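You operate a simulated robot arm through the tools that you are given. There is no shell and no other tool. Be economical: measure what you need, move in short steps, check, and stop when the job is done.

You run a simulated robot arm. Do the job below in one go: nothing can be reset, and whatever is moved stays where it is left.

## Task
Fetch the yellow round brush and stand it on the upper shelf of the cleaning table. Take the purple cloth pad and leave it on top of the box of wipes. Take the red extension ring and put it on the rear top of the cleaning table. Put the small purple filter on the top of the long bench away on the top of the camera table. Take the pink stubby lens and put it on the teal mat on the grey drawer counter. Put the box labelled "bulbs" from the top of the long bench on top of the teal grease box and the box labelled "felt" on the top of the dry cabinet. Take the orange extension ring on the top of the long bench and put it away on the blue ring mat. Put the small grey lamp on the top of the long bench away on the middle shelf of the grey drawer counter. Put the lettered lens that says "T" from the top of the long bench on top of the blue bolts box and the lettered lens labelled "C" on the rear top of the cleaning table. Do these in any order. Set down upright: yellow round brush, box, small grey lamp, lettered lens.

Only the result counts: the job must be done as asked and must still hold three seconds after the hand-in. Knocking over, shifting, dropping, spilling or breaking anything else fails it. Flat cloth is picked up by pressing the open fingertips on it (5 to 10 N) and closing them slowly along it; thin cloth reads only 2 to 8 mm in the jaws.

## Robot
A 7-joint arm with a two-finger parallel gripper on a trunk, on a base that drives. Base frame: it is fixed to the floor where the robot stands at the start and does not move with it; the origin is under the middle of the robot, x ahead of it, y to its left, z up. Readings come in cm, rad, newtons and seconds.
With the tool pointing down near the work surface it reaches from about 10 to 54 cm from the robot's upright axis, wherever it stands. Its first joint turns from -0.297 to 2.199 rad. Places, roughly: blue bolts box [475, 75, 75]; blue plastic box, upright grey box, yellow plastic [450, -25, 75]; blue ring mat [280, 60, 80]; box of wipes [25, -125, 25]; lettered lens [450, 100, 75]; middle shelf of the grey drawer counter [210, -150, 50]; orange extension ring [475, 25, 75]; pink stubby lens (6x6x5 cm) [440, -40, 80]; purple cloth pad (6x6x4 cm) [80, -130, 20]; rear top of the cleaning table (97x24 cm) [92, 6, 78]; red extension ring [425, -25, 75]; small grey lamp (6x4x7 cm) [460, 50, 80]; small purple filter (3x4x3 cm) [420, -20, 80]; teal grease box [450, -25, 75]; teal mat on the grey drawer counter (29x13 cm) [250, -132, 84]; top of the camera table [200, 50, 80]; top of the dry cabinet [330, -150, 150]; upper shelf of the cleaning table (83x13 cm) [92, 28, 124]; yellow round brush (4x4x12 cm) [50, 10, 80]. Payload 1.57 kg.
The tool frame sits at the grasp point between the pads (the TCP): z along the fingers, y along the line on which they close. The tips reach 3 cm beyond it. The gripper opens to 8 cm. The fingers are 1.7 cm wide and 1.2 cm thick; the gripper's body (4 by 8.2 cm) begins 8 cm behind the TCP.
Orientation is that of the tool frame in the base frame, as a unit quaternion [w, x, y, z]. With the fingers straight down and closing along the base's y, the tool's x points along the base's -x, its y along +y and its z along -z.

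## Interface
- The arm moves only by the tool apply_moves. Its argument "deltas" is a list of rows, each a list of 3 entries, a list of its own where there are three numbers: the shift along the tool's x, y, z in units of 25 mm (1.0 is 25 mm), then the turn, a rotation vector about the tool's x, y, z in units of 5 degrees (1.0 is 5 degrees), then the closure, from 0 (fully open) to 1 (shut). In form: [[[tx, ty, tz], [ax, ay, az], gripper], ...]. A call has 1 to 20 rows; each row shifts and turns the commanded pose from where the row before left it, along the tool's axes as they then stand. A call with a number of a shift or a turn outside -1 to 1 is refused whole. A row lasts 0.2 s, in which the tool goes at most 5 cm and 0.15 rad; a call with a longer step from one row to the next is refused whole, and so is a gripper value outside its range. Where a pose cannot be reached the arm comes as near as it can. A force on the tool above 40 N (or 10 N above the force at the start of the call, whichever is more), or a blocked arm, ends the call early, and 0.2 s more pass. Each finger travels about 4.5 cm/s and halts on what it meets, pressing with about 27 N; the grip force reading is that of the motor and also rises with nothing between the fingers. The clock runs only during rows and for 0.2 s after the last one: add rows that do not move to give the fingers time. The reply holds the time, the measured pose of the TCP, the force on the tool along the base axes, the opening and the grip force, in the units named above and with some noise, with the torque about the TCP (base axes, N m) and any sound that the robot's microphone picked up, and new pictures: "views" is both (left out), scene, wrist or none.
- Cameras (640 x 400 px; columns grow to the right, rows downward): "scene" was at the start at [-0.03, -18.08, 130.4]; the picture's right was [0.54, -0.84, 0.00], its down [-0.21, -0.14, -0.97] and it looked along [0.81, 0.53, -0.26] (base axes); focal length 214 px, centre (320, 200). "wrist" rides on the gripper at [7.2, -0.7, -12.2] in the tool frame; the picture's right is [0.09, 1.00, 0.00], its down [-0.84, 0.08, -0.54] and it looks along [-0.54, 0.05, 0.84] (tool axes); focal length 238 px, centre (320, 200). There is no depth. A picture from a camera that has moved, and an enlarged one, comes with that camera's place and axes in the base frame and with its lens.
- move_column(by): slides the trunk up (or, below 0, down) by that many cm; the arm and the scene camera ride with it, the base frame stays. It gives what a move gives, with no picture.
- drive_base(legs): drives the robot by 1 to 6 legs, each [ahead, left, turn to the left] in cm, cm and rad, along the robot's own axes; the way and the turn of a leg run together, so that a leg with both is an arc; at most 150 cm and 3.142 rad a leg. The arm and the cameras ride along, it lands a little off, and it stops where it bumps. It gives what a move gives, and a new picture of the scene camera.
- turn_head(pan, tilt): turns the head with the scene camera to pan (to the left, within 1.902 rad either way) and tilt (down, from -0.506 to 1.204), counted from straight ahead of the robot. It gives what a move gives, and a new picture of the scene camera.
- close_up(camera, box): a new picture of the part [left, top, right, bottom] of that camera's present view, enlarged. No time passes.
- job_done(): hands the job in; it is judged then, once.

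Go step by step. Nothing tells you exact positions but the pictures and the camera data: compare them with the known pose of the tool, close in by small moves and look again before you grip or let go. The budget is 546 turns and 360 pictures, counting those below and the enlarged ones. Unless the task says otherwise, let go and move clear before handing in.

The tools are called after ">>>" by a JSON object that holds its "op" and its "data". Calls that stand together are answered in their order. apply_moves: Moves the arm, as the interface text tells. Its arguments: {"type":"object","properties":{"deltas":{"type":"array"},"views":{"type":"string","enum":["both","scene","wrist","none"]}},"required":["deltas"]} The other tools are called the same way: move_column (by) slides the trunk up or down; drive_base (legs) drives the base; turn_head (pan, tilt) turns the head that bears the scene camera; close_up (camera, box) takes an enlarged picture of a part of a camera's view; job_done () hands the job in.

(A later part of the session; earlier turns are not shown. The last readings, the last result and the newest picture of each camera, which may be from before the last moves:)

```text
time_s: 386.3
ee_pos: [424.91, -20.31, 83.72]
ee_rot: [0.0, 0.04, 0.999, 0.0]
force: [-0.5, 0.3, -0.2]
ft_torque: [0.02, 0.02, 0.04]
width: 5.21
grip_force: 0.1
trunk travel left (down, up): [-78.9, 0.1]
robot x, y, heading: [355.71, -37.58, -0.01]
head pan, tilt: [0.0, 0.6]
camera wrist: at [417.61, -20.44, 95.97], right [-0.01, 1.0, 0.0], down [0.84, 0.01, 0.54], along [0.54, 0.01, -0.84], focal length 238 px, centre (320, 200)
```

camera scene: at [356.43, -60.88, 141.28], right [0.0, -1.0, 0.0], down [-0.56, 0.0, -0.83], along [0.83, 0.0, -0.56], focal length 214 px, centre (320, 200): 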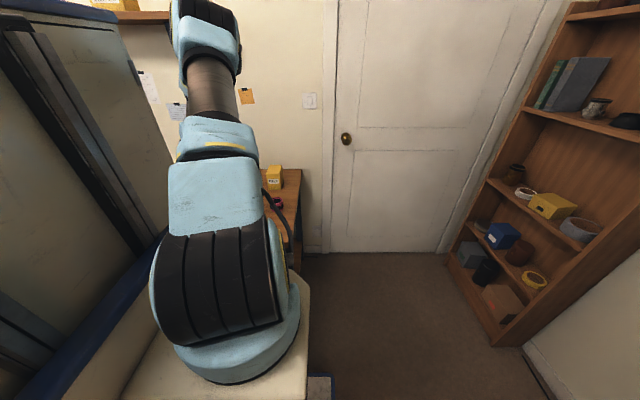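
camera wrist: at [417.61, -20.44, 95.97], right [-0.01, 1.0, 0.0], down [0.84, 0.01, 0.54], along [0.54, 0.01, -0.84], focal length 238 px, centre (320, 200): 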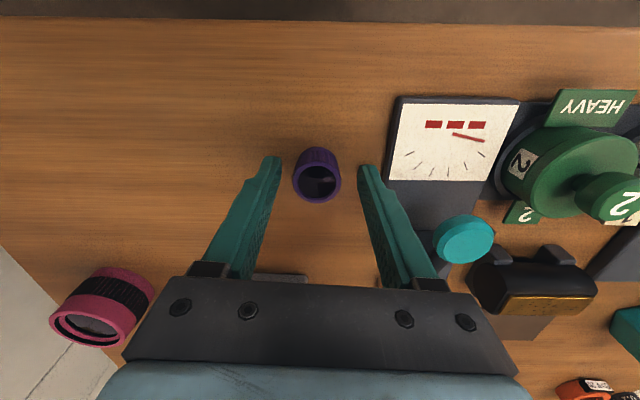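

>>> {"op": "apply_moves", "data": {"deltas": [[[0, 0, 0.1], [0, 0, 0], 0.4], [[0, 0, 0], [0, 0, 0], 0.5], [[0, 0, 0], [0, 0, 0], 0.6], [[0, 0, 0], [0, 0, 0], 0.7], [[0, 0, 0], [0, 0, 0], 0.75], [[0, 0, 0], [0, 0, 0], 0.75]], "views": "none"}}

>>> {"op": "apply_moves", "data": {"deltas": [[[0, 0, -1], [0, 0, 0], 0.75], [[0, 0, -1], [0, 0, 0], 0.75], [[0, 0, -1], [0, 0, 0], 0.75], [[0, 0, -1], [0, 0, 0], 0.75], [[0, 0, -1], [0, 0, 0], 0.75], [[0, 0, -1], [0, 0, 0], 0.75], [[0, 0, 0], [0, 0, 0], 0.75]], "views": "wrist"}}

```text
time_s: 387.7
ee_pos: [424.84, -20.22, 83.46]
ee_rot: [-0.001, 0.04, 0.999, 0.0]
force: [0.4, -0.1, 0.7]
ft_torque: [0.04, 0.04, 0.0]
width: 2.87
grip_force: 27.2
trunk travel left (down, up): [-78.9, 0.1]
robot x, y, heading: [355.78, -37.58, -0.001]
head pan, tilt: [0.0, 0.6]
```

```text
time_s: 389.3
ee_pos: [425.02, -20.26, 98.56]
ee_rot: [0.0, 0.04, 0.999, 0.0]
force: [0.7, -0.2, -0.6]
ft_torque: [0.0, 0.04, 0.0]
width: 2.85
grip_force: 26.9
trunk travel left (down, up): [-78.9, 0.1]
robot x, y, heading: [355.59, -38.2, 0.0]
head pan, tilt: [0.0, 0.6]
camera wrist: at [417.72, -20.39, 110.75], right [-0.01, 1.0, 0.0], down [0.84, 0.01, 0.54], along [0.54, 0.01, -0.84], focal length 238 px, centre (320, 200)
```

wrist: 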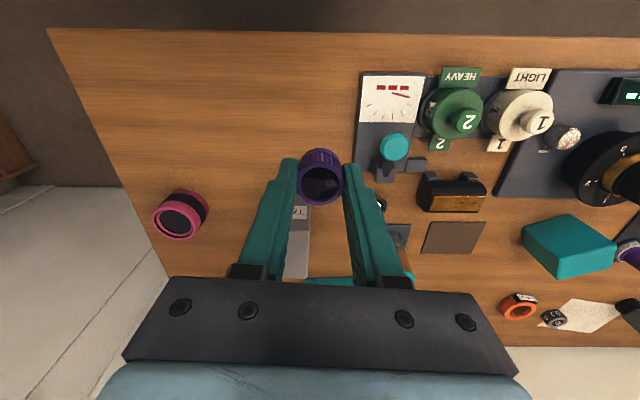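

Filter held. I retract the arm and drive to face the camera table.

>>> {"op": "apply_moves", "data": {"deltas": [[[1, 0, -0.2], [0, 0, 0], 0.75], [[1, 0, -0.2], [0, 0, 0], 0.75], [[1, 0, -0.2], [0, 0, 0], 0.75], [[1, 0, -0.2], [0, 0, 0], 0.75], [[1, 0, 0], [0, 0, 0], 0.75], [[0, 0, 0], [0, 0, 0], 0.75]], "views": "none"}}

>>> {"op": "drive_base", "data": {"legs": [[-8, -24, 0], [-137, 0, 0], [0, 0, 1.571]]}}

>>> {"op": "apply_moves", "data": {"deltas": [[[0, 0, 0], [0, 0, 0], 0.75]], "views": "wrist"}}

```text
time_s: 390.7
ee_pos: [412.3, -19.45, 100.54]
ee_rot: [0.0, 0.039, 0.999, 0.0]
force: [0.1, 0.2, -0.6]
ft_torque: [0.0, 0.0, 0.02]
width: 2.83
grip_force: 26.9
trunk travel left (down, up): [-78.9, 0.1]
robot x, y, heading: [355.56, -37.56, -0.003]
head pan, tilt: [0.0, 0.6]
```

```text
time_s: 402.8
ee_pos: [191.33, -3.39, 100.55]
ee_rot: [0.0, -0.675, 0.738, 0.001]
force: [-0.4, -0.2, -0.2]
ft_torque: [-0.01, -0.02, 0.0]
width: 2.83
grip_force: 27.0
trunk travel left (down, up): [-78.9, 0.1]
robot x, y, heading: [209.16, -60.5, 1.558]
head pan, tilt: [0.0, 0.6]
camera scene: at [232.14, -60.16, 141.28], right [1.0, -0.01, 0.0], down [-0.01, -0.56, -0.83], along [0.01, 0.82, -0.56], focal length 214 px, centre (320, 200)
```

scene: 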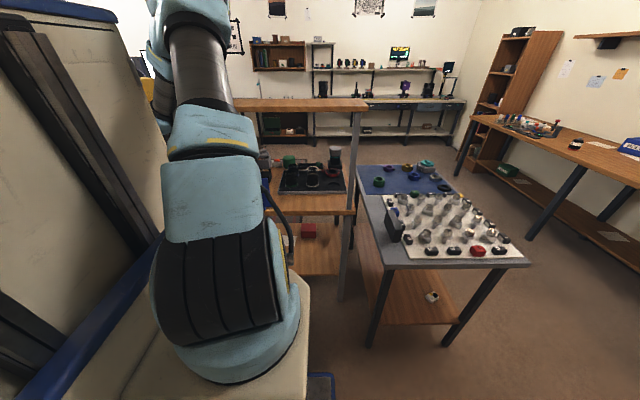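

```text
time_s: 403.2
ee_pos: [191.24, -3.57, 100.41]
ee_rot: [0.0, -0.674, 0.738, 0.0]
force: [-0.1, 0.0, 0.3]
ft_torque: [-0.05, -0.01, -0.01]
width: 2.86
grip_force: 26.8
trunk travel left (down, up): [-78.9, 0.1]
robot x, y, heading: [208.83, -60.32, 1.558]
head pan, tilt: [0.0, 0.6]
camera wrist: at [191.31, -10.69, 112.7], right [-1.0, 0.0, 0.0], down [0.0, 0.84, 0.54], along [0.0, 0.54, -0.84], focal length 238 px, centre (320, 200)
```

wrist: 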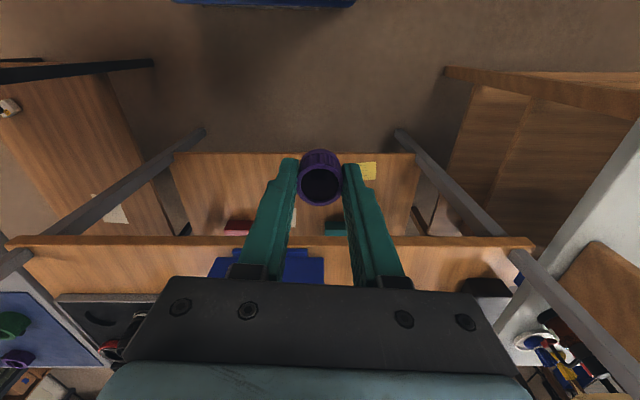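

The camera table top's front edge is at y≈19 (x 152–247); a blue object occupies x 190–213. I aim for the free area around x=176. I shift left/forward and tilt the tool for clearance under the upper plank.

>>> {"op": "drive_base", "data": {"legs": [[0, 15, 0.013], [8, 0, 0]]}}

>>> {"op": "apply_moves", "data": {"deltas": [[[-0.5, 0, -0.2], [0, -0.9, 0], 0.75], [[-0.5, 0, -0.2], [0, -0.9, 0], 0.75], [[-0.5, 0, -0.2], [0, -0.9, 0], 0.75], [[-0.5, 0, -0.2], [0, -0.9, 0], 0.75], [[-0.5, 0, -0.1], [0, -0.9, 0], 0.75], [[-0.5, 0, 0], [0, -0.9, 0], 0.75], [[-0.5, 0, 0], [0, -0.9, 0], 0.75], [[-0.4, 0, 0.1], [0, -0.9, 0], 0.75], [[-0.4, 0, 0.1], [0, -0.9, 0], 0.75], [[0, 0, 0], [0, 0, 0], 0.75]], "views": "both"}}

```text
time_s: 405.3
ee_pos: [175.45, 4.41, 100.55]
ee_rot: [0.0, -0.681, 0.732, 0.0]
force: [0.0, 0.5, 0.6]
ft_torque: [-0.01, 0.0, 0.0]
width: 2.81
grip_force: 27.4
trunk travel left (down, up): [-78.9, 0.1]
robot x, y, heading: [194.02, -52.18, 1.571]
head pan, tilt: [0.0, 0.6]
camera scene: at [217.03, -51.73, 141.28], right [1.0, 0.0, 0.0], down [0.0, -0.56, -0.83], along [0.0, 0.83, -0.56], focal length 214 px, centre (320, 200)
```

scene: 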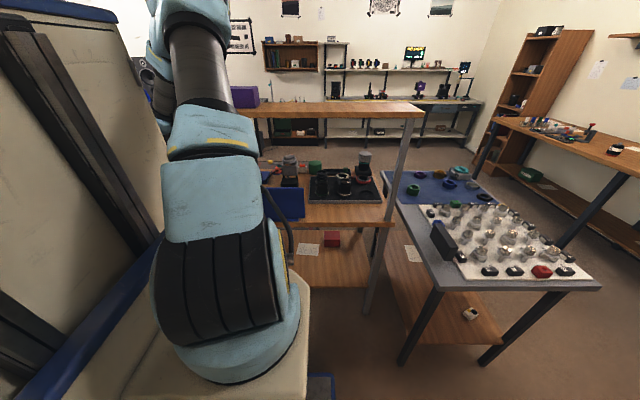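

```text
time_s: 407.5
ee_pos: [176.21, 14.37, 105.4]
ee_rot: [0.253, -0.638, 0.688, 0.235]
force: [0.2, 0.4, 0.4]
ft_torque: [0.01, 0.01, 0.03]
width: 2.81
grip_force: 27.1
trunk travel left (down, up): [-78.9, 0.1]
robot x, y, heading: [193.77, -52.58, 1.573]
head pan, tilt: [0.0, 0.6]
camera scene: at [217.03, -51.72, 141.28], right [1.0, 0.0, 0.0], down [0.0, -0.56, -0.83], along [0.0, 0.83, -0.56], focal length 214 px, centre (320, 200)
camera wrist: at [175.83, 0.98, 110.05], right [-1.0, 0.01, -0.06], down [-0.06, 0.29, 0.96], along [0.02, 0.96, -0.29], focal length 238 px, centre (320, 200)
```

scene: 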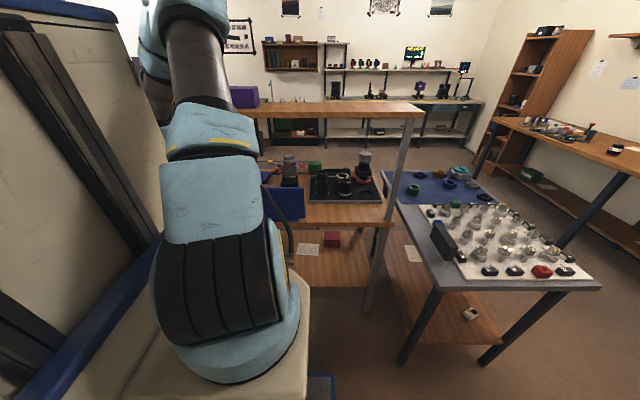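
wrist: 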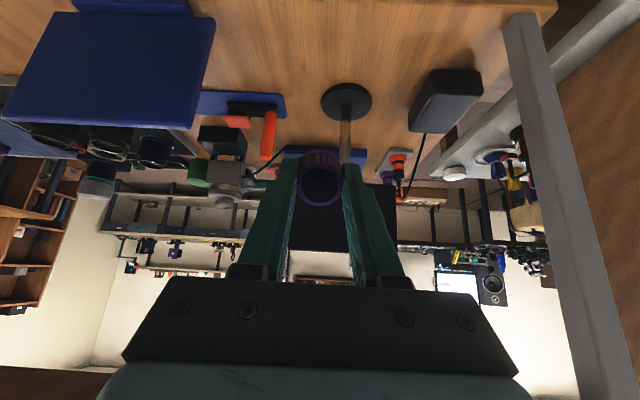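

The filter was gripped with the tool vertical, so I reduce tilt to about 25° (it will still settle upright) and place it near the front edge at about (177, 23).

>>> {"op": "apply_moves", "data": {"deltas": [[[0.06, -0.03, 0.88], [0, 0.39, 0], 0.75], [[0.06, -0.03, 0.88], [0, 0.39, 0], 0.75], [[0.06, -0.03, 0.88], [0, 0.39, 0], 0.75], [[0.06, -0.03, 0.88], [0, 0.39, 0], 0.75], [[0.06, -0.03, 0.88], [0, 0.39, 0], 0.75], [[0.06, -0.03, 0.88], [0, 0.39, 0], 0.75], [[0.06, -0.03, 0.88], [0, 0.39, 0], 0.75], [[0.06, -0.03, 0.88], [0, 0.39, 0], 0.75], [[0, 0, 0], [0, 0, 0], 0.75]], "views": "both"}}

```text
time_s: 409.5
ee_pos: [177.49, 23.13, 90.09]
ee_rot: [0.158, -0.664, 0.717, 0.145]
force: [-0.4, -0.5, 0.4]
ft_torque: [0.01, 0.0, 0.01]
width: 2.83
grip_force: 27.4
trunk travel left (down, up): [-78.9, 0.1]
robot x, y, heading: [193.76, -52.08, 1.568]
head pan, tilt: [0.0, 0.6]
camera scene: at [217.03, -51.73, 141.28], right [1.0, 0.0, 0.0], down [0.0, -0.56, -0.83], along [0.0, 0.83, -0.56], focal length 214 px, centre (320, 200)
camera wrist: at [177.28, 11.44, 98.17], right [-1.0, -0.01, -0.04], down [-0.04, 0.54, 0.84], along [0.01, 0.84, -0.54], focal length 238 px, centre (320, 200)
```

scene: 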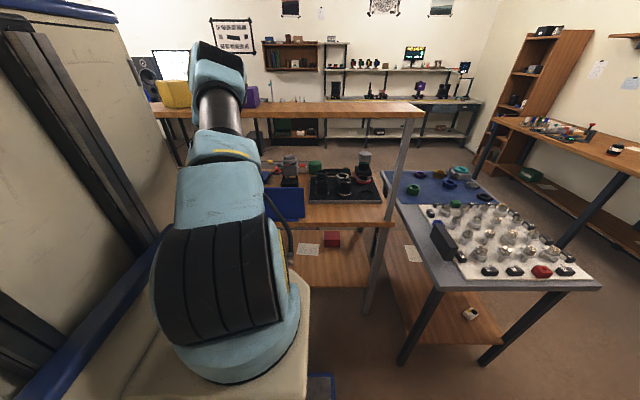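
wrist: 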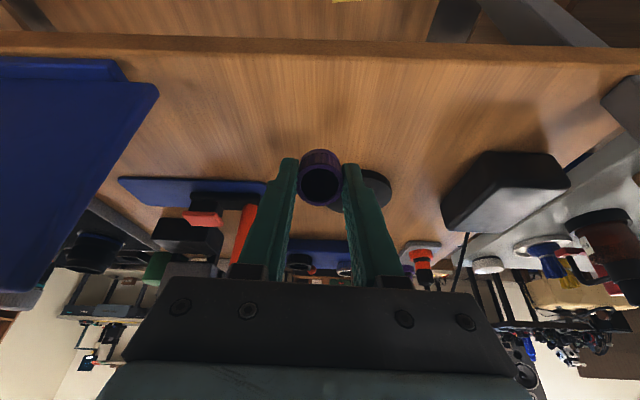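

>>> {"op": "apply_moves", "data": {"deltas": [[[0.3, 0, 0.65], [0, 0, 0], 0.75], [[0.3, 0, 0.65], [0, 0, 0], 0.75], [[0.17, 0, 0.36], [0, 0, 0], 0.75], [[0, 0, 0], [0, 0, 0], 0.75]], "views": "wrist"}}

```text
time_s: 410.5
ee_pos: [177.42, 23.08, 85.5]
ee_rot: [0.158, -0.664, 0.716, 0.146]
force: [0.5, -0.1, 0.3]
ft_torque: [-0.03, 0.02, 0.0]
width: 2.84
grip_force: 26.6
trunk travel left (down, up): [-78.9, 0.1]
robot x, y, heading: [193.81, -52.1, 1.569]
head pan, tilt: [0.0, 0.6]
camera wrist: at [177.24, 11.4, 93.65], right [-1.0, -0.01, -0.04], down [-0.04, 0.54, 0.84], along [0.01, 0.84, -0.54], focal length 238 px, centre (320, 200)
```

wrist: 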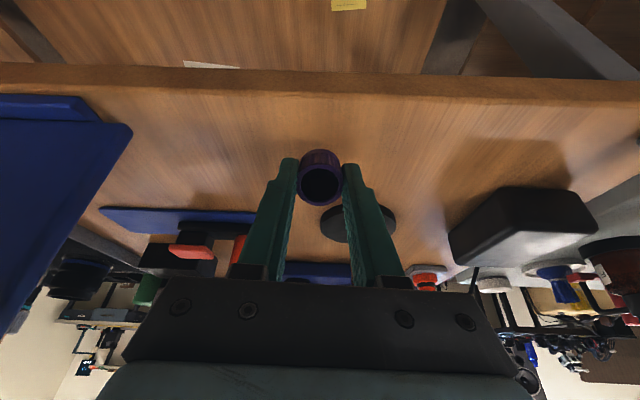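

>>> {"op": "apply_moves", "data": {"deltas": [[[0.08, 0, 0.18], [0, 0, 0], 0.75], [[0, 0, 0], [0, 0, 0], 0.75]], "views": "none"}}

>>> {"op": "apply_moves", "data": {"deltas": [[[0.06, 0, 0.13], [0, 0, 0], 0.75], [[0, 0, 0], [0, 0, 0], 0.75]], "views": "none"}}

>>> {"op": "apply_moves", "data": {"deltas": [[[0.05, 0, 0.1], [0, 0, 0], 0.75], [[0, 0, 0], [0, 0, 0], 0.75]], "views": "wrist"}}

```text
time_s: 411.1
ee_pos: [177.44, 23.08, 85.13]
ee_rot: [0.158, -0.664, 0.716, 0.147]
force: [0.1, -0.1, 0.0]
ft_torque: [0.0, -0.02, -0.01]
width: 2.81
grip_force: 27.0
trunk travel left (down, up): [-78.9, 0.1]
robot x, y, heading: [193.96, -52.69, 1.568]
head pan, tilt: [0.0, 0.6]
```

```text
time_s: 411.7
ee_pos: [177.37, 23.24, 84.71]
ee_rot: [0.158, -0.664, 0.716, 0.147]
force: [-0.9, -0.4, 0.4]
ft_torque: [0.03, 0.02, 0.01]
width: 2.81
grip_force: 26.9
trunk travel left (down, up): [-78.9, 0.1]
robot x, y, heading: [194.1, -52.68, 1.566]
head pan, tilt: [0.0, 0.6]
```

```text
time_s: 412.3
ee_pos: [177.47, 23.08, 84.52]
ee_rot: [0.158, -0.665, 0.715, 0.147]
force: [-0.7, 0.0, -0.3]
ft_torque: [-0.01, -0.01, 0.0]
width: 2.81
grip_force: 27.4
trunk travel left (down, up): [-78.9, 0.1]
robot x, y, heading: [193.6, -52.67, 1.567]
head pan, tilt: [0.0, 0.6]
camera wrist: at [177.22, 11.42, 92.56], right [-1.0, -0.01, -0.04], down [-0.04, 0.54, 0.84], along [0.01, 0.84, -0.54], focal length 238 px, centre (320, 200)
```

wrist: 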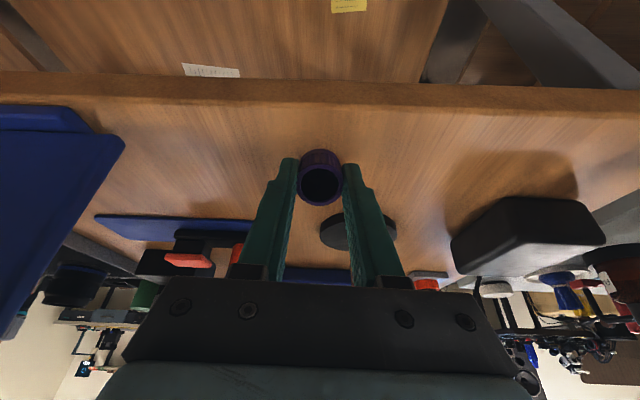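

>>> {"op": "apply_moves", "data": {"deltas": [[[0.06, 0, 0.13], [0, 0, 0], 0.75], [[0, 0, 0], [0, 0, 0], 0.75]], "views": "none"}}

>>> {"op": "apply_moves", "data": {"deltas": [[[0.05, 0, 0.1], [0, 0, 0], 0.75], [[0, 0, 0], [0, 0, 0], 0.75]], "views": "none"}}

```text
time_s: 412.9
ee_pos: [177.4, 23.16, 84.25]
ee_rot: [0.158, -0.664, 0.716, 0.147]
force: [-0.7, 0.1, -0.2]
ft_torque: [0.01, -0.02, -0.02]
width: 2.84
grip_force: 26.6
trunk travel left (down, up): [-78.9, 0.1]
robot x, y, heading: [193.91, -52.37, 1.565]
head pan, tilt: [0.0, 0.6]
```

```text
time_s: 413.5
ee_pos: [177.42, 23.1, 83.8]
ee_rot: [0.158, -0.664, 0.716, 0.146]
force: [-0.3, 0.6, -0.4]
ft_torque: [-0.02, 0.02, -0.02]
width: 2.82
grip_force: 27.3
trunk travel left (down, up): [-78.9, 0.1]
robot x, y, heading: [194.11, -52.61, 1.568]
head pan, tilt: [0.0, 0.6]
```

>>> {"op": "apply_moves", "data": {"deltas": [[[0.05, 0, 0.1], [0, 0, 0], 0.75], [[0, 0, 0], [0, 0, 0], 0.75]], "views": "none"}}

>>> {"op": "apply_moves", "data": {"deltas": [[[0.05, 0, 0.1], [0, 0, 0], 0.75], [[0, 0, 0], [0, 0, 0], 0.75]], "views": "wrist"}}

```text
time_s: 414.1
ee_pos: [177.47, 23.15, 83.69]
ee_rot: [0.158, -0.664, 0.716, 0.147]
force: [-0.4, -0.7, 5.1]
ft_torque: [-0.01, 0.0, 0.0]
width: 2.8
grip_force: 27.2
trunk travel left (down, up): [-78.9, 0.1]
robot x, y, heading: [193.92, -52.12, 1.571]
head pan, tilt: [0.0, 0.6]
```

```text
time_s: 414.7
ee_pos: [177.38, 23.1, 83.54]
ee_rot: [0.158, -0.664, 0.715, 0.148]
force: [-0.3, 1.2, 17.2]
ft_torque: [0.11, 0.0, 0.0]
width: 2.83
grip_force: 27.3
trunk travel left (down, up): [-78.9, 0.1]
robot x, y, heading: [193.97, -52.6, 1.569]
head pan, tilt: [0.0, 0.6]
camera wrist: at [177.23, 11.46, 91.5], right [-1.0, -0.01, -0.04], down [-0.04, 0.53, 0.85], along [0.01, 0.85, -0.53], focal length 238 px, centre (320, 200)
```

wrist: 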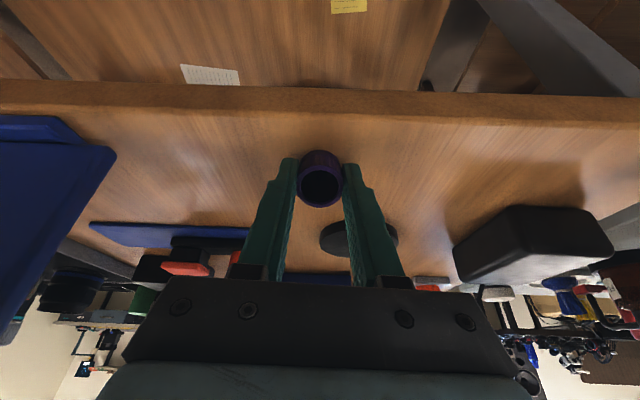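

Contact. I ease 1 mm and open slowly.

>>> {"op": "apply_moves", "data": {"deltas": [[[-0.03, 0, -0.06], [0, 0, 0], 0.75], [[0, 0, 0], [0, 0, 0], 0.62], [[0, 0, 0], [0, 0, 0], 0.58], [[0, 0, 0], [0, 0, 0], 0.5], [[0, 0, 0], [0, 0, 0], 0.4], [[0, 0, 0], [0, 0, 0], 0.3], [[0, 0, 0], [0, 0, 0], 0.3]], "views": "wrist"}}

```text
time_s: 416.3
ee_pos: [177.51, 23.14, 83.51]
ee_rot: [0.159, -0.664, 0.716, 0.146]
force: [-0.4, 0.3, 1.1]
ft_torque: [-0.02, -0.02, -0.06]
width: 5.62
grip_force: 0.0
trunk travel left (down, up): [-78.9, 0.1]
robot x, y, heading: [193.99, -52.45, 1.569]
head pan, tilt: [0.0, 0.6]
camera wrist: at [177.25, 11.43, 91.54], right [-1.0, -0.01, -0.04], down [-0.04, 0.54, 0.84], along [0.01, 0.84, -0.54], focal length 238 px, centre (320, 200)
```

wrist: 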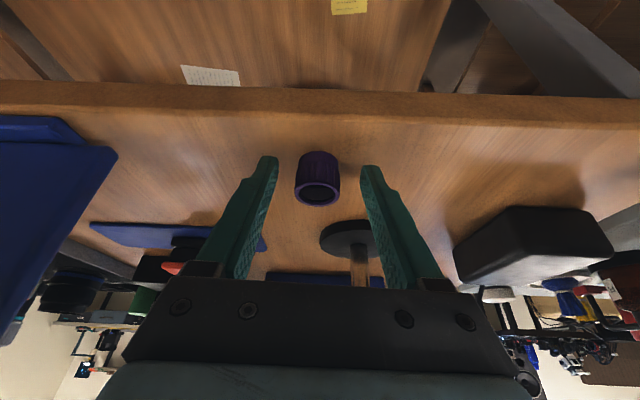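

The filter stands upright. I withdraw backward, then head to the bench for the pink lens.

>>> {"op": "apply_moves", "data": {"deltas": [[[0, 0, -0.6], [0, 0, 0], 0.3], [[0.3, 0, -0.9], [0, 0, 0], 0.3], [[0.9, 0, -0.42], [0, 0, 0], 0.3], [[0.9, 0, -0.42], [0, 0, 0], 0], [[0.9, 0, -0.42], [0, 0, 0], 0], [[0.9, 0, -0.6], [0, 0, 0], 0], [[0.9, 0, -0.6], [0, 0, 0], 0], [[0.5, 0, -0.9], [0, 0, 0], 0], [[0, 0, 0], [0, 0, 0], 0]], "views": "wrist"}}

>>> {"op": "drive_base", "data": {"legs": [[-9, 0, 0], [0, 0, -1.569], [80, 0, 0], [80, 0, 0], [0, 15, 0]]}}

>>> {"op": "apply_moves", "data": {"deltas": [[[0, 0, 0], [0, 0, 0], 0]], "views": "wrist"}}

```text
time_s: 418.3
ee_pos: [176.19, 5.78, 88.99]
ee_rot: [0.159, -0.664, 0.716, 0.146]
force: [-0.1, 0.5, -0.5]
ft_torque: [-0.03, -0.02, 0.03]
width: 8.02
grip_force: 0.1
trunk travel left (down, up): [-78.9, 0.1]
robot x, y, heading: [193.71, -52.41, 1.565]
head pan, tilt: [0.0, 0.6]
camera wrist: at [175.94, -5.77, 96.95], right [-1.0, -0.01, -0.04], down [-0.04, 0.54, 0.84], along [0.01, 0.84, -0.54], focal length 238 px, centre (320, 200)
```

wrist: 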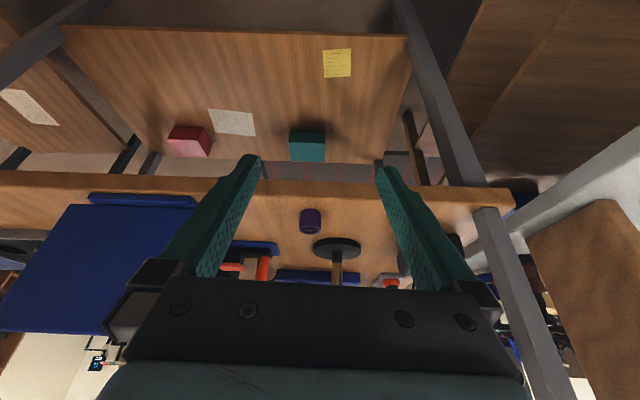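

```text
time_s: 432.0
ee_pos: [413.07, -31.39, 88.86]
ee_rot: [0.215, 0.044, 0.976, -0.009]
force: [0.3, 1.2, 0.9]
ft_torque: [0.02, -0.01, 0.02]
width: 8.02
grip_force: 0.0
trunk travel left (down, up): [-78.9, 0.1]
robot x, y, heading: [354.5, -48.13, -0.016]
head pan, tilt: [0.0, 0.6]
camera scene: at [355.23, -71.39, 141.28], right [-0.02, -1.0, 0.0], down [-0.56, 0.01, -0.83], along [0.82, -0.01, -0.56], focal length 214 px, centre (320, 200)
```

scene: 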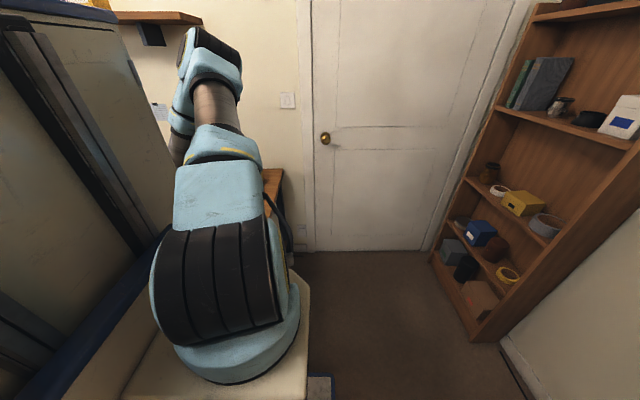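

```text
time_s: 432.4
ee_pos: [413.1, -31.52, 88.84]
ee_rot: [0.215, 0.045, 0.975, -0.009]
force: [0.2, 0.0, 0.0]
ft_torque: [0.03, 0.02, -0.02]
width: 7.99
grip_force: 0.1
trunk travel left (down, up): [-78.9, 0.1]
robot x, y, heading: [354.25, -48.25, -0.017]
head pan, tilt: [0.0, 0.6]
camera wrist: at [401.49, -30.94, 96.94], right [0.01, 1.0, -0.04], down [0.54, 0.03, 0.84], along [0.84, -0.03, -0.54], focal length 238 px, centre (320, 200)
```

wrist: 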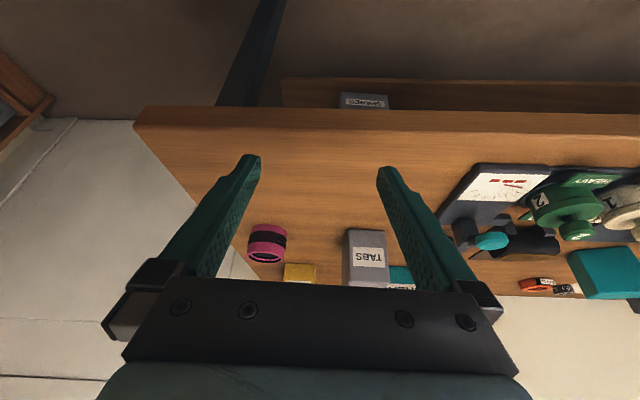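

>>> {"op": "apply_moves", "data": {"deltas": [[[-0.41, 0, -0.91], [0, 0, 0], 0], [[-0.41, 0, -0.91], [0, 0, 0], 0], [[-0.41, 0, -0.91], [0, 0, 0], 0], [[0, 0, 0], [0, 0, 0], 0]], "views": "none"}}

>>> {"op": "drive_base", "data": {"legs": [[14, -8, 0.017]]}}

>>> {"op": "apply_moves", "data": {"deltas": [[[0, 0, 0], [0, 0, 0], 0]], "views": "wrist"}}

```text
time_s: 433.4
ee_pos: [413.02, -31.32, 96.32]
ee_rot: [0.216, 0.044, 0.975, -0.011]
force: [-0.4, -0.6, 0.2]
ft_torque: [0.05, 0.03, 0.0]
width: 8.01
grip_force: 0.1
trunk travel left (down, up): [-78.9, 0.1]
robot x, y, heading: [354.52, -48.14, -0.015]
head pan, tilt: [0.0, 0.6]
```

```text
time_s: 434.8
ee_pos: [426.58, -38.59, 96.34]
ee_rot: [0.216, 0.035, 0.976, -0.008]
force: [-0.9, -0.7, -0.4]
ft_torque: [0.01, -0.04, 0.01]
width: 7.96
grip_force: 0.0
trunk travel left (down, up): [-78.9, 0.1]
robot x, y, heading: [368.39, -56.51, 0.002]
head pan, tilt: [0.0, 0.6]
camera scene: at [369.53, -79.5, 141.28], right [0.0, -1.0, 0.0], down [-0.56, 0.0, -0.83], along [0.83, 0.0, -0.56], focal length 214 px, centre (320, 200)
```

scene: 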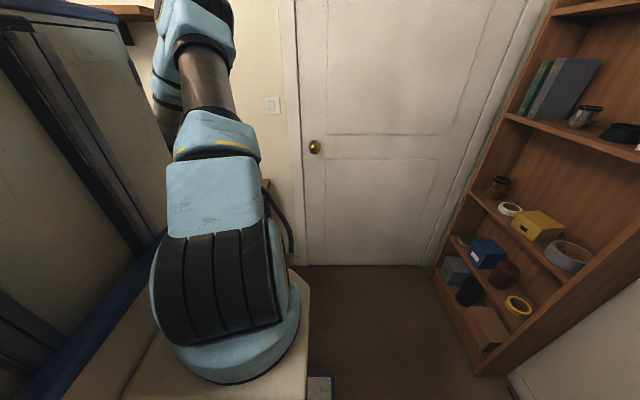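

```text
time_s: 435.2
ee_pos: [426.69, -38.53, 96.39]
ee_rot: [0.216, 0.036, 0.976, -0.008]
force: [0.5, 1.0, -0.5]
ft_torque: [0.04, -0.02, -0.01]
width: 8.0
grip_force: 0.1
trunk travel left (down, up): [-78.9, 0.1]
robot x, y, heading: [368.37, -56.12, 0.003]
head pan, tilt: [0.0, 0.6]
camera wrist: at [415.02, -38.3, 104.36], right [-0.01, 1.0, -0.04], down [0.54, 0.04, 0.84], along [0.84, -0.01, -0.54], focal length 238 px, centre (320, 200)
```

wrist: 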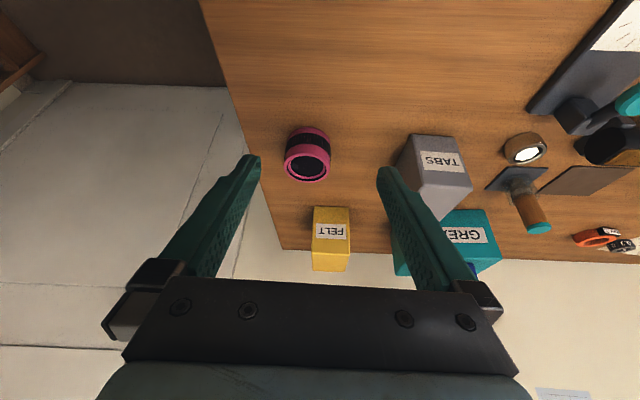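

>>> {"op": "apply_moves", "data": {"deltas": [[[-0.75, -0.16, 0.4], [0, 0, 0], 0], [[-0.75, -0.16, 0.4], [0, 0, 0], 0], [[-0.75, -0.16, 0.4], [0, 0, 0], 0], [[0, 0, 0.95], [0, 0, 0], 0], [[0, 0, 0.95], [0, 0, 0], 0], [[0, 0, 0.95], [0, 0, 0], 0], [[0, 0, 0], [0, 0, 0], 0]], "views": "wrist"}}

```text
time_s: 436.8
ee_pos: [436.07, -40.43, 89.46]
ee_rot: [0.215, 0.035, 0.976, -0.008]
force: [-0.1, -0.6, -0.9]
ft_torque: [0.01, 0.0, -0.02]
width: 8.0
grip_force: 0.0
trunk travel left (down, up): [-78.9, 0.1]
robot x, y, heading: [368.5, -56.16, -0.001]
head pan, tilt: [0.0, 0.6]
camera wrist: at [424.35, -40.2, 97.58], right [-0.01, 1.0, -0.04], down [0.53, 0.04, 0.84], along [0.84, -0.01, -0.53], focal length 238 px, centre (320, 200)
```

wrist: 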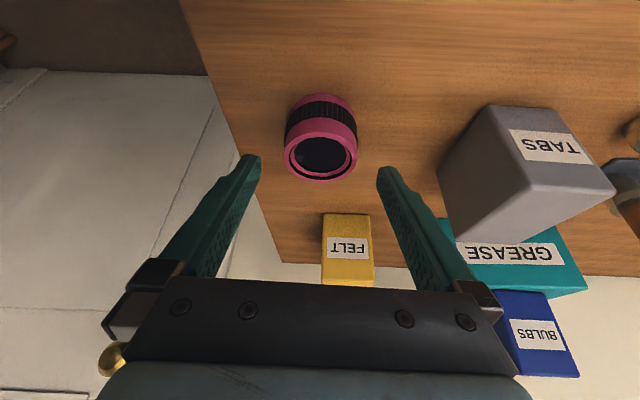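

>>> {"op": "apply_moves", "data": {"deltas": [[[0, 0, 0.93], [0, 0, 0], 0], [[0, 0, 0.93], [0, 0, 0], 0], [[0, 0, 0.85], [0, 0, 0], 0], [[0, 0, 0], [0, 0, 0], 0]], "views": "wrist"}}

```text
time_s: 437.8
ee_pos: [438.83, -40.58, 83.22]
ee_rot: [0.215, 0.036, 0.976, -0.008]
force: [0.3, -0.3, 0.1]
ft_torque: [0.01, -0.02, 0.0]
width: 8.02
grip_force: 0.1
trunk travel left (down, up): [-78.9, 0.1]
robot x, y, heading: [368.8, -56.0, -0.002]
head pan, tilt: [0.0, 0.6]
camera wrist: at [427.14, -40.39, 91.34], right [-0.01, 1.0, -0.04], down [0.54, 0.04, 0.84], along [0.84, -0.01, -0.54], focal length 238 px, centre (320, 200)
```

wrist: 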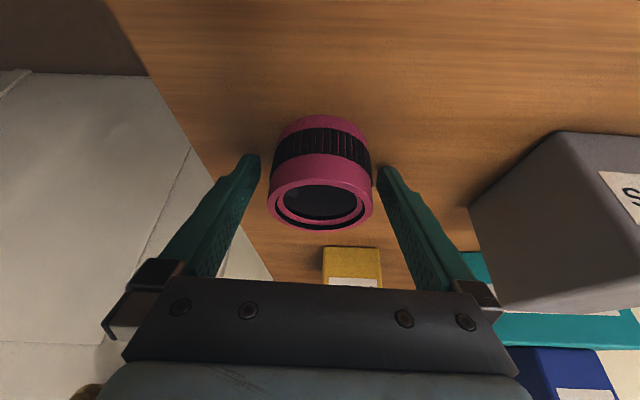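

>>> {"op": "apply_moves", "data": {"deltas": [[[0, 0, 0], [0, 0, 0], 0.1], [[0, 0, 0], [0, 0, 0], 0.2], [[0, 0, 0], [0, 0, 0], 0.35], [[0, 0, 0], [0, 0, 0], 0.5], [[0, 0, 0], [0, 0, 0], 0.5]], "views": "none"}}

>>> {"op": "apply_moves", "data": {"deltas": [[[-0.41, 0, -0.91], [0, 0, 0], 0.6], [[-0.41, 0, -0.91], [0, 0, 0], 0.6], [[-0.41, 0, -0.91], [0, 0, 0], 0.6], [[-0.41, 0, -0.91], [0, 0, 0], 0.6], [[-0.41, 0, -0.91], [0, 0, 0], 0.6], [[-0.41, 0, -0.91], [0, 0, 0], 0.6], [[-0.41, 0, -0.91], [0, 0, 0], 0.6], [[0, 0, 0], [0, 0, 0], 0.6]], "views": "wrist"}}

```text
time_s: 439.0
ee_pos: [438.83, -40.58, 83.26]
ee_rot: [0.215, 0.036, 0.976, -0.008]
force: [-0.4, 1.0, 0.3]
ft_torque: [0.03, 0.05, 0.01]
width: 5.78
grip_force: 27.2
trunk travel left (down, up): [-78.9, 0.1]
robot x, y, heading: [368.82, -56.57, -0.003]
head pan, tilt: [0.0, 0.6]
```

```text
time_s: 440.8
ee_pos: [438.7, -40.52, 100.85]
ee_rot: [0.216, 0.035, 0.976, -0.008]
force: [-0.8, -0.5, -1.9]
ft_torque: [-0.01, 0.03, 0.0]
width: 5.77
grip_force: 26.7
trunk travel left (down, up): [-78.9, 0.1]
robot x, y, heading: [368.22, -56.16, 0.0]
head pan, tilt: [0.0, 0.6]
camera wrist: at [426.89, -40.37, 108.9], right [-0.01, 1.0, -0.04], down [0.54, 0.04, 0.84], along [0.84, -0.01, -0.54], focal length 238 px, centre (320, 200)
```

wrist: 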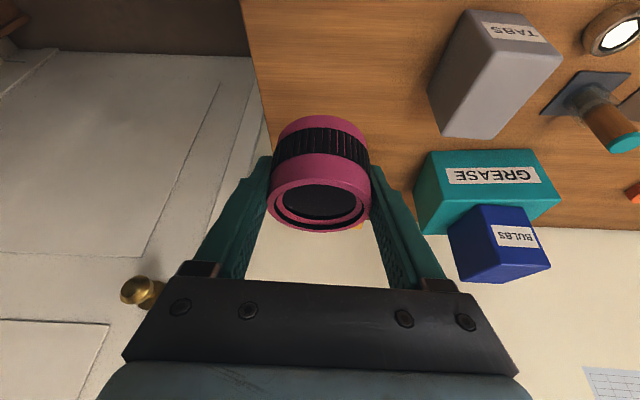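

Pink lens held. I drive to the grey drawer counter and turn to face it from a little distance.

>>> {"op": "drive_base", "data": {"legs": [[-10, 8, 0], [-124, 0, 0], [0, 0, -1.571]]}}

>>> {"op": "apply_moves", "data": {"deltas": [[[0, 0, 0], [0, 0, 0], 0.6]], "views": "wrist"}}

```text
time_s: 451.1
ee_pos: [263.18, -114.0, 100.87]
ee_rot: [0.162, 0.646, 0.732, -0.143]
force: [0.6, 0.3, -2.0]
ft_torque: [0.0, 0.01, 0.0]
width: 5.77
grip_force: 27.1
trunk travel left (down, up): [-78.9, 0.1]
robot x, y, heading: [234.31, -48.32, -1.375]
head pan, tilt: [0.0, 0.6]
stopped in leg 3: the robot was blocked; the commanded pose is now the measured one
camera scene: at [211.92, -53.92, 141.28], right [-0.98, -0.2, 0.0], down [-0.11, 0.55, -0.83], along [0.16, -0.81, -0.56], focal length 214 px, centre (320, 200)
```

scene: 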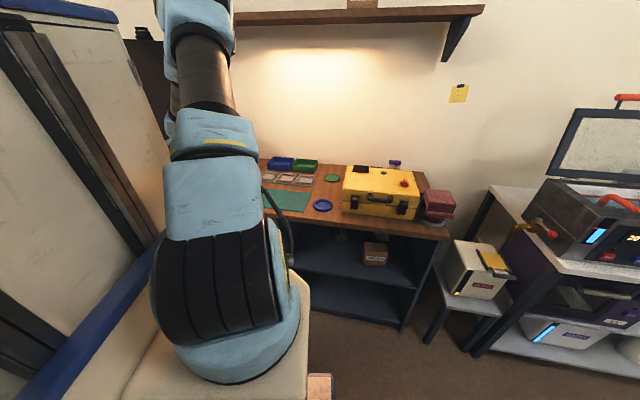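

```text
time_s: 451.5
ee_pos: [263.28, -114.07, 100.84]
ee_rot: [0.162, 0.646, 0.732, -0.143]
force: [-0.3, 0.5, -1.1]
ft_torque: [-0.01, 0.04, 0.04]
width: 5.77
grip_force: 26.7
trunk travel left (down, up): [-78.9, 0.1]
robot x, y, heading: [234.2, -48.53, -1.374]
head pan, tilt: [0.0, 0.6]
camera wrist: at [261.21, -102.55, 108.89], right [0.98, 0.21, -0.04], down [0.14, -0.52, 0.84], along [0.15, -0.83, -0.53], focal length 238 px, centre (320, 200)
```

wrist: 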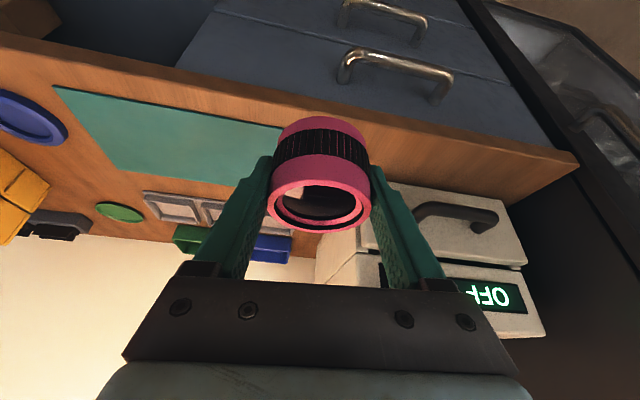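

The robot's rear touched the neighbouring table while turning, so I move forward first and then finish the turn.

>>> {"op": "drive_base", "data": {"legs": [[10, 0, 0], [0, 0, -0.196]]}}

>>> {"op": "apply_moves", "data": {"deltas": [[[0, 0, 0], [0, 0, 0], 0.6]], "views": "wrist"}}

```text
time_s: 453.4
ee_pos: [251.84, -128.18, 100.94]
ee_rot: [0.147, 0.715, 0.664, -0.159]
force: [0.3, -0.1, -1.8]
ft_torque: [0.0, 0.03, 0.03]
width: 5.76
grip_force: 27.0
trunk travel left (down, up): [-78.9, 0.1]
robot x, y, heading: [235.88, -58.08, -1.568]
head pan, tilt: [0.0, 0.6]
camera scene: at [213.26, -59.18, 141.28], right [-1.0, 0.0, 0.0], down [0.0, 0.56, -0.83], along [0.0, -0.83, -0.56], focal length 214 px, centre (320, 200)
```

scene: 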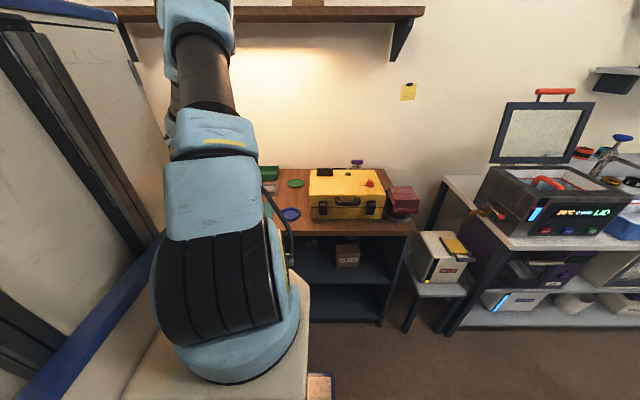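

```text
time_s: 453.8
ee_pos: [251.77, -128.32, 100.97]
ee_rot: [0.148, 0.715, 0.665, -0.158]
force: [-0.3, 0.2, -1.1]
ft_torque: [0.01, 0.01, -0.02]
width: 5.76
grip_force: 27.3
trunk travel left (down, up): [-78.9, 0.1]
robot x, y, heading: [235.71, -58.06, -1.57]
head pan, tilt: [0.0, 0.6]
camera wrist: at [252.02, -116.55, 108.88], right [1.0, 0.01, -0.04], down [0.04, -0.54, 0.84], along [-0.01, -0.84, -0.53], focal length 238 px, centre (320, 200)
```

wrist: 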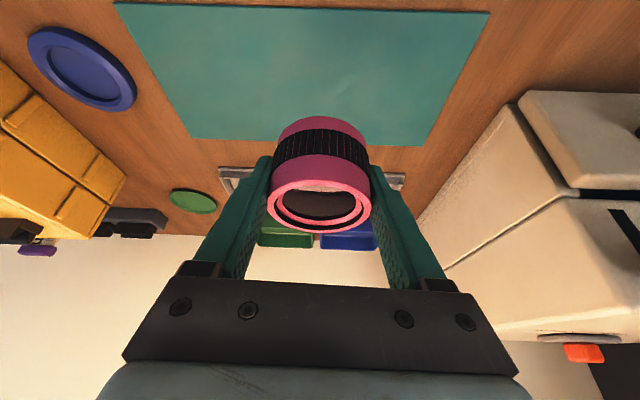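

The teal mat is right below. I move 3 cm forward and down toward its middle.

>>> {"op": "apply_moves", "data": {"deltas": [[[0.14, -0.1, 0.906], [0, 0, 0], 0.6], [[0.14, -0.1, 0.906], [0, 0, 0], 0.6], [[0.14, -0.1, 0.906], [0, 0, 0], 0.6], [[0.14, -0.1, 0.906], [0, 0, 0], 0.6], [[0.14, -0.1, 0.906], [0, 0, 0], 0.6], [[0, 0, 0], [0, 0, 0], 0.6]], "views": "wrist"}}

```text
time_s: 455.1
ee_pos: [250.25, -131.31, 89.92]
ee_rot: [0.148, 0.715, 0.665, -0.158]
force: [-0.7, 0.6, -1.6]
ft_torque: [-0.02, 0.01, -0.02]
width: 5.76
grip_force: 27.0
trunk travel left (down, up): [-78.9, 0.1]
robot x, y, heading: [236.01, -58.02, -1.57]
head pan, tilt: [0.0, 0.6]
camera wrist: at [250.51, -119.61, 97.88], right [1.0, 0.01, -0.04], down [0.04, -0.53, 0.84], along [-0.01, -0.84, -0.53], focal length 238 px, centre (320, 200)
```

wrist: 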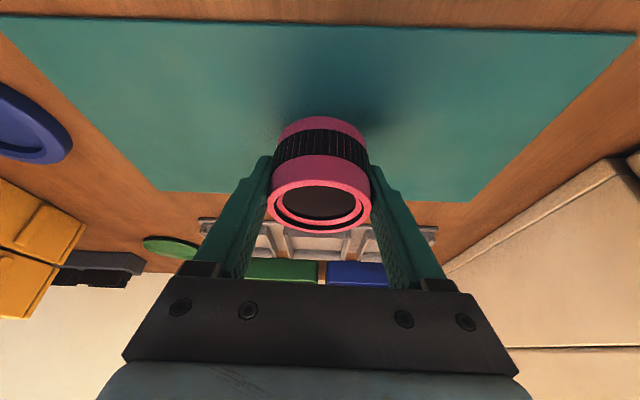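

>>> {"op": "apply_moves", "data": {"deltas": [[[0.2, 0, 0.44], [0, 0, 0], 0.6], [[0, 0, 0], [0, 0, 0], 0.6]], "views": "none"}}

>>> {"op": "apply_moves", "data": {"deltas": [[[0.12, 0, 0.25], [0, 0, 0], 0.6], [[0, 0, 0], [0, 0, 0], 0.6]], "views": "wrist"}}

```text
time_s: 455.8
ee_pos: [250.25, -131.33, 88.69]
ee_rot: [0.148, 0.715, 0.665, -0.158]
force: [0.2, -0.5, -0.9]
ft_torque: [-0.02, 0.0, 0.0]
width: 5.78
grip_force: 27.2
trunk travel left (down, up): [-78.9, 0.1]
robot x, y, heading: [236.06, -58.17, -1.568]
head pan, tilt: [0.0, 0.6]
```

```text
time_s: 456.4
ee_pos: [250.38, -131.29, 88.07]
ee_rot: [0.147, 0.716, 0.664, -0.158]
force: [1.2, -0.8, -2.0]
ft_torque: [-0.03, 0.0, -0.02]
width: 5.79
grip_force: 27.4
trunk travel left (down, up): [-78.9, 0.1]
robot x, y, heading: [236.35, -58.3, -1.57]
head pan, tilt: [0.0, 0.6]
camera wrist: at [250.53, -119.61, 96.01], right [1.0, 0.01, -0.04], down [0.04, -0.53, 0.84], along [-0.01, -0.84, -0.53], focal length 238 px, centre (320, 200)
```

wrist: 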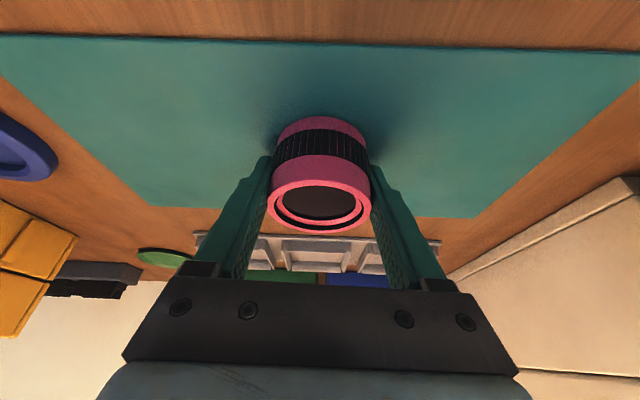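

>>> {"op": "apply_moves", "data": {"deltas": [[[0.05, 0, 0.11], [0, 0, 0], 0.6], [[0, 0, 0], [0, 0, 0], 0.6]], "views": "none"}}

>>> {"op": "apply_moves", "data": {"deltas": [[[0.04, 0, 0.09], [0, 0, 0], 0.6], [[0, 0, 0], [0, 0, 0], 0.6]], "views": "none"}}

```text
time_s: 456.9
ee_pos: [250.42, -131.32, 87.74]
ee_rot: [0.147, 0.715, 0.665, -0.158]
force: [-1.6, 1.1, 2.3]
ft_torque: [0.15, -0.03, 0.01]
width: 5.78
grip_force: 26.7
trunk travel left (down, up): [-78.9, 0.1]
robot x, y, heading: [236.57, -58.54, -1.573]
head pan, tilt: [0.0, 0.6]
```

```text
time_s: 457.6
ee_pos: [250.39, -131.33, 87.58]
ee_rot: [0.148, 0.715, 0.665, -0.16]
force: [-2.1, 2.2, 17.8]
ft_torque: [-0.04, 0.01, 0.01]
width: 5.79
grip_force: 27.1
trunk travel left (down, up): [-78.9, 0.1]
robot x, y, heading: [235.93, -57.92, -1.568]
head pan, tilt: [0.0, 0.6]
```

Contact. Ease up and release, then withdraw.

>>> {"op": "apply_moves", "data": {"deltas": [[[-0.03, 0, -0.06], [0, 0, 0], 0.6], [[0, 0, 0], [0, 0, 0], 0.24], [[0, 0, 0], [0, 0, 0], 0.15], [[0, 0, 0], [0, 0, 0], 0.05], [[0, 0, 0], [0, 0, 0], 0], [[0, 0, -0.4], [0, 0, 0], 0], [[0, 0, -0.9], [0, 0, 0], 0], [[0, 0, -1], [0, 0, 0], 0], [[0, 0, -1], [0, 0, 0], 0], [[0, 0, -1], [0, 0, 0], 0], [[0, 0, -1], [0, 0, 0], 0], [[0, 0, 0], [0, 0, 0], 0]], "views": "wrist"}}

```text
time_s: 460.1
ee_pos: [250.83, -125.79, 99.64]
ee_rot: [0.146, 0.715, 0.665, -0.158]
force: [0.1, 0.2, -0.7]
ft_torque: [0.0, -0.01, -0.02]
width: 7.99
grip_force: 0.1
trunk travel left (down, up): [-78.9, 0.1]
robot x, y, heading: [236.33, -58.26, -1.57]
head pan, tilt: [0.0, 0.6]
camera wrist: at [251.02, -114.07, 107.57], right [1.0, 0.01, -0.04], down [0.04, -0.53, 0.84], along [-0.01, -0.84, -0.53], focal length 238 px, centre (320, 200)
```

wrist: 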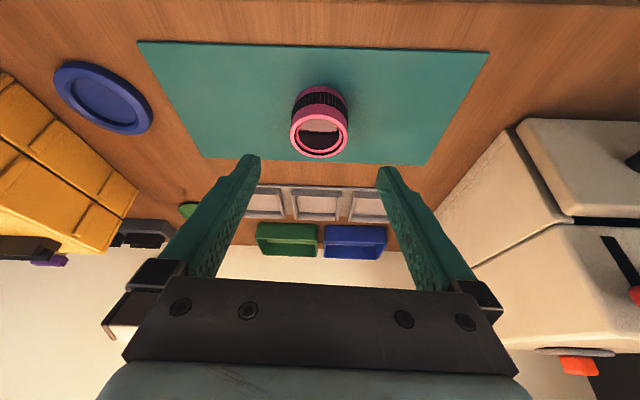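

Pink lens is on the mat. I take a closer look at the counter's shelf bay, for the lamp later.

>>> {"op": "turn_head", "data": {"pan": 0.0, "tilt": 0.8}}

>>> {"op": "close_up", "data": {"camera": "scene", "box": [240, 100, 440, 260]}}

```text
time_s: 460.9
ee_pos: [250.84, -125.75, 99.57]
ee_rot: [0.147, 0.715, 0.665, -0.159]
force: [0.3, 0.7, 0.6]
ft_torque: [0.01, -0.01, -0.02]
width: 8.01
grip_force: 0.2
trunk travel left (down, up): [-78.9, 0.1]
robot x, y, heading: [235.85, -58.3, -1.573]
head pan, tilt: [0.0, 0.799]
camera scene: at [213.25, -58.41, 139.6], right [-1.0, 0.0, 0.0], down [0.0, 0.72, -0.7], along [0.0, -0.7, -0.72], focal length 214 px, centre (320, 200)
```

scene: 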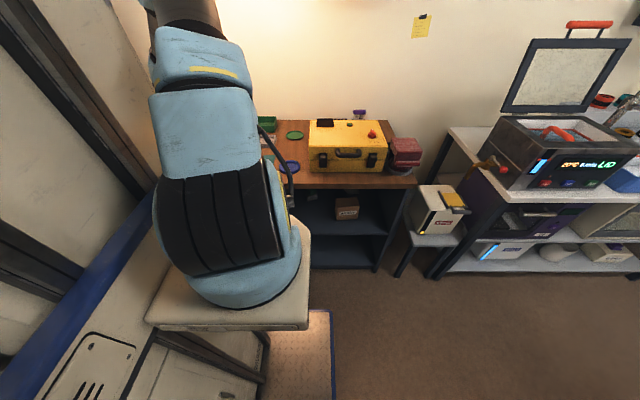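

```text
2.50 times, centred on (340, 180) of scene
camera zoom: at [213.25, -58.41, 139.6], right [-1.0, 0.0, 0.0], down [0.0, 0.72, -0.7], along [0.0, -0.7, -0.72], focal length 536 px, centre (270, 250)
```

zoom: 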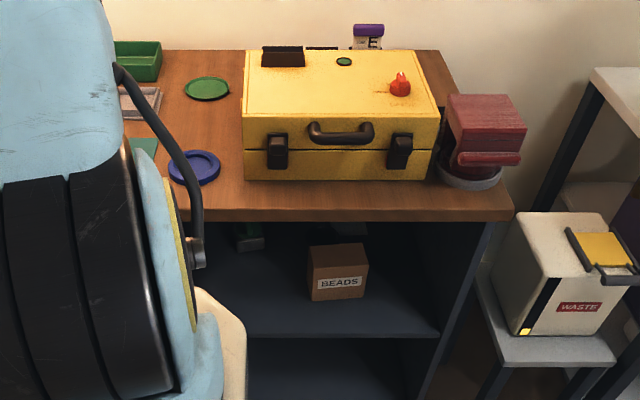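

I know where the lamp should go (free shelf spot near x≈214). Now back to the bench for the FELT box.

>>> {"op": "drive_base", "data": {"legs": [[0, -14, 0], [0, 0, 1.571], [70, 0, 0], [72, 0, 0]]}}

>>> {"op": "apply_moves", "data": {"deltas": [[[0, 0, 0], [0, 0, 0], 0]], "views": "wrist"}}

```text
time_s: 473.0
ee_pos: [430.93, -43.25, 99.47]
ee_rot: [0.215, 0.037, 0.976, -0.008]
force: [-0.4, 0.2, 0.1]
ft_torque: [0.01, -0.04, -0.01]
width: 8.01
grip_force: 0.0
trunk travel left (down, up): [-78.9, 0.1]
robot x, y, heading: [363.4, -58.03, 0.001]
head pan, tilt: [0.0, 0.799]
camera scene: at [363.48, -81.07, 139.6], right [0.0, -1.0, 0.0], down [-0.72, 0.0, -0.7], along [0.7, 0.0, -0.72], focal length 214 px, centre (320, 200)
```

scene: 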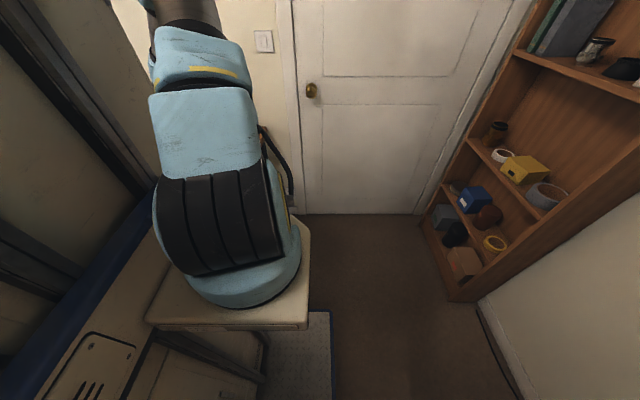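

```text
time_s: 473.4
ee_pos: [430.93, -43.16, 99.53]
ee_rot: [0.216, 0.036, 0.976, -0.008]
force: [0.3, -0.5, 0.6]
ft_torque: [0.0, 0.03, 0.0]
width: 8.02
grip_force: 0.0
trunk travel left (down, up): [-78.9, 0.1]
robot x, y, heading: [363.12, -57.93, 0.001]
head pan, tilt: [0.0, 0.799]
camera wrist: at [419.23, -43.01, 107.55], right [-0.01, 1.0, -0.04], down [0.53, 0.04, 0.84], along [0.84, -0.01, -0.53], focal length 238 px, centre (320, 200)
```

wrist: 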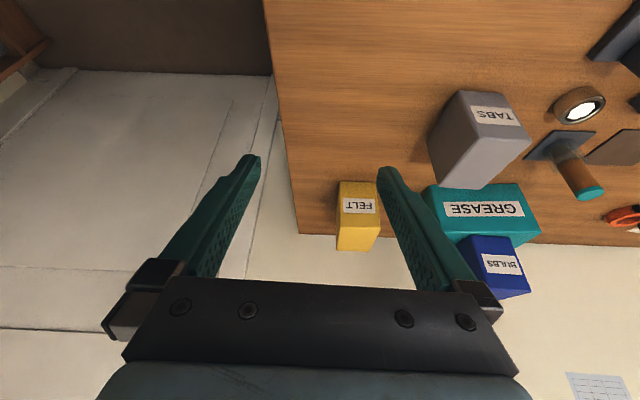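

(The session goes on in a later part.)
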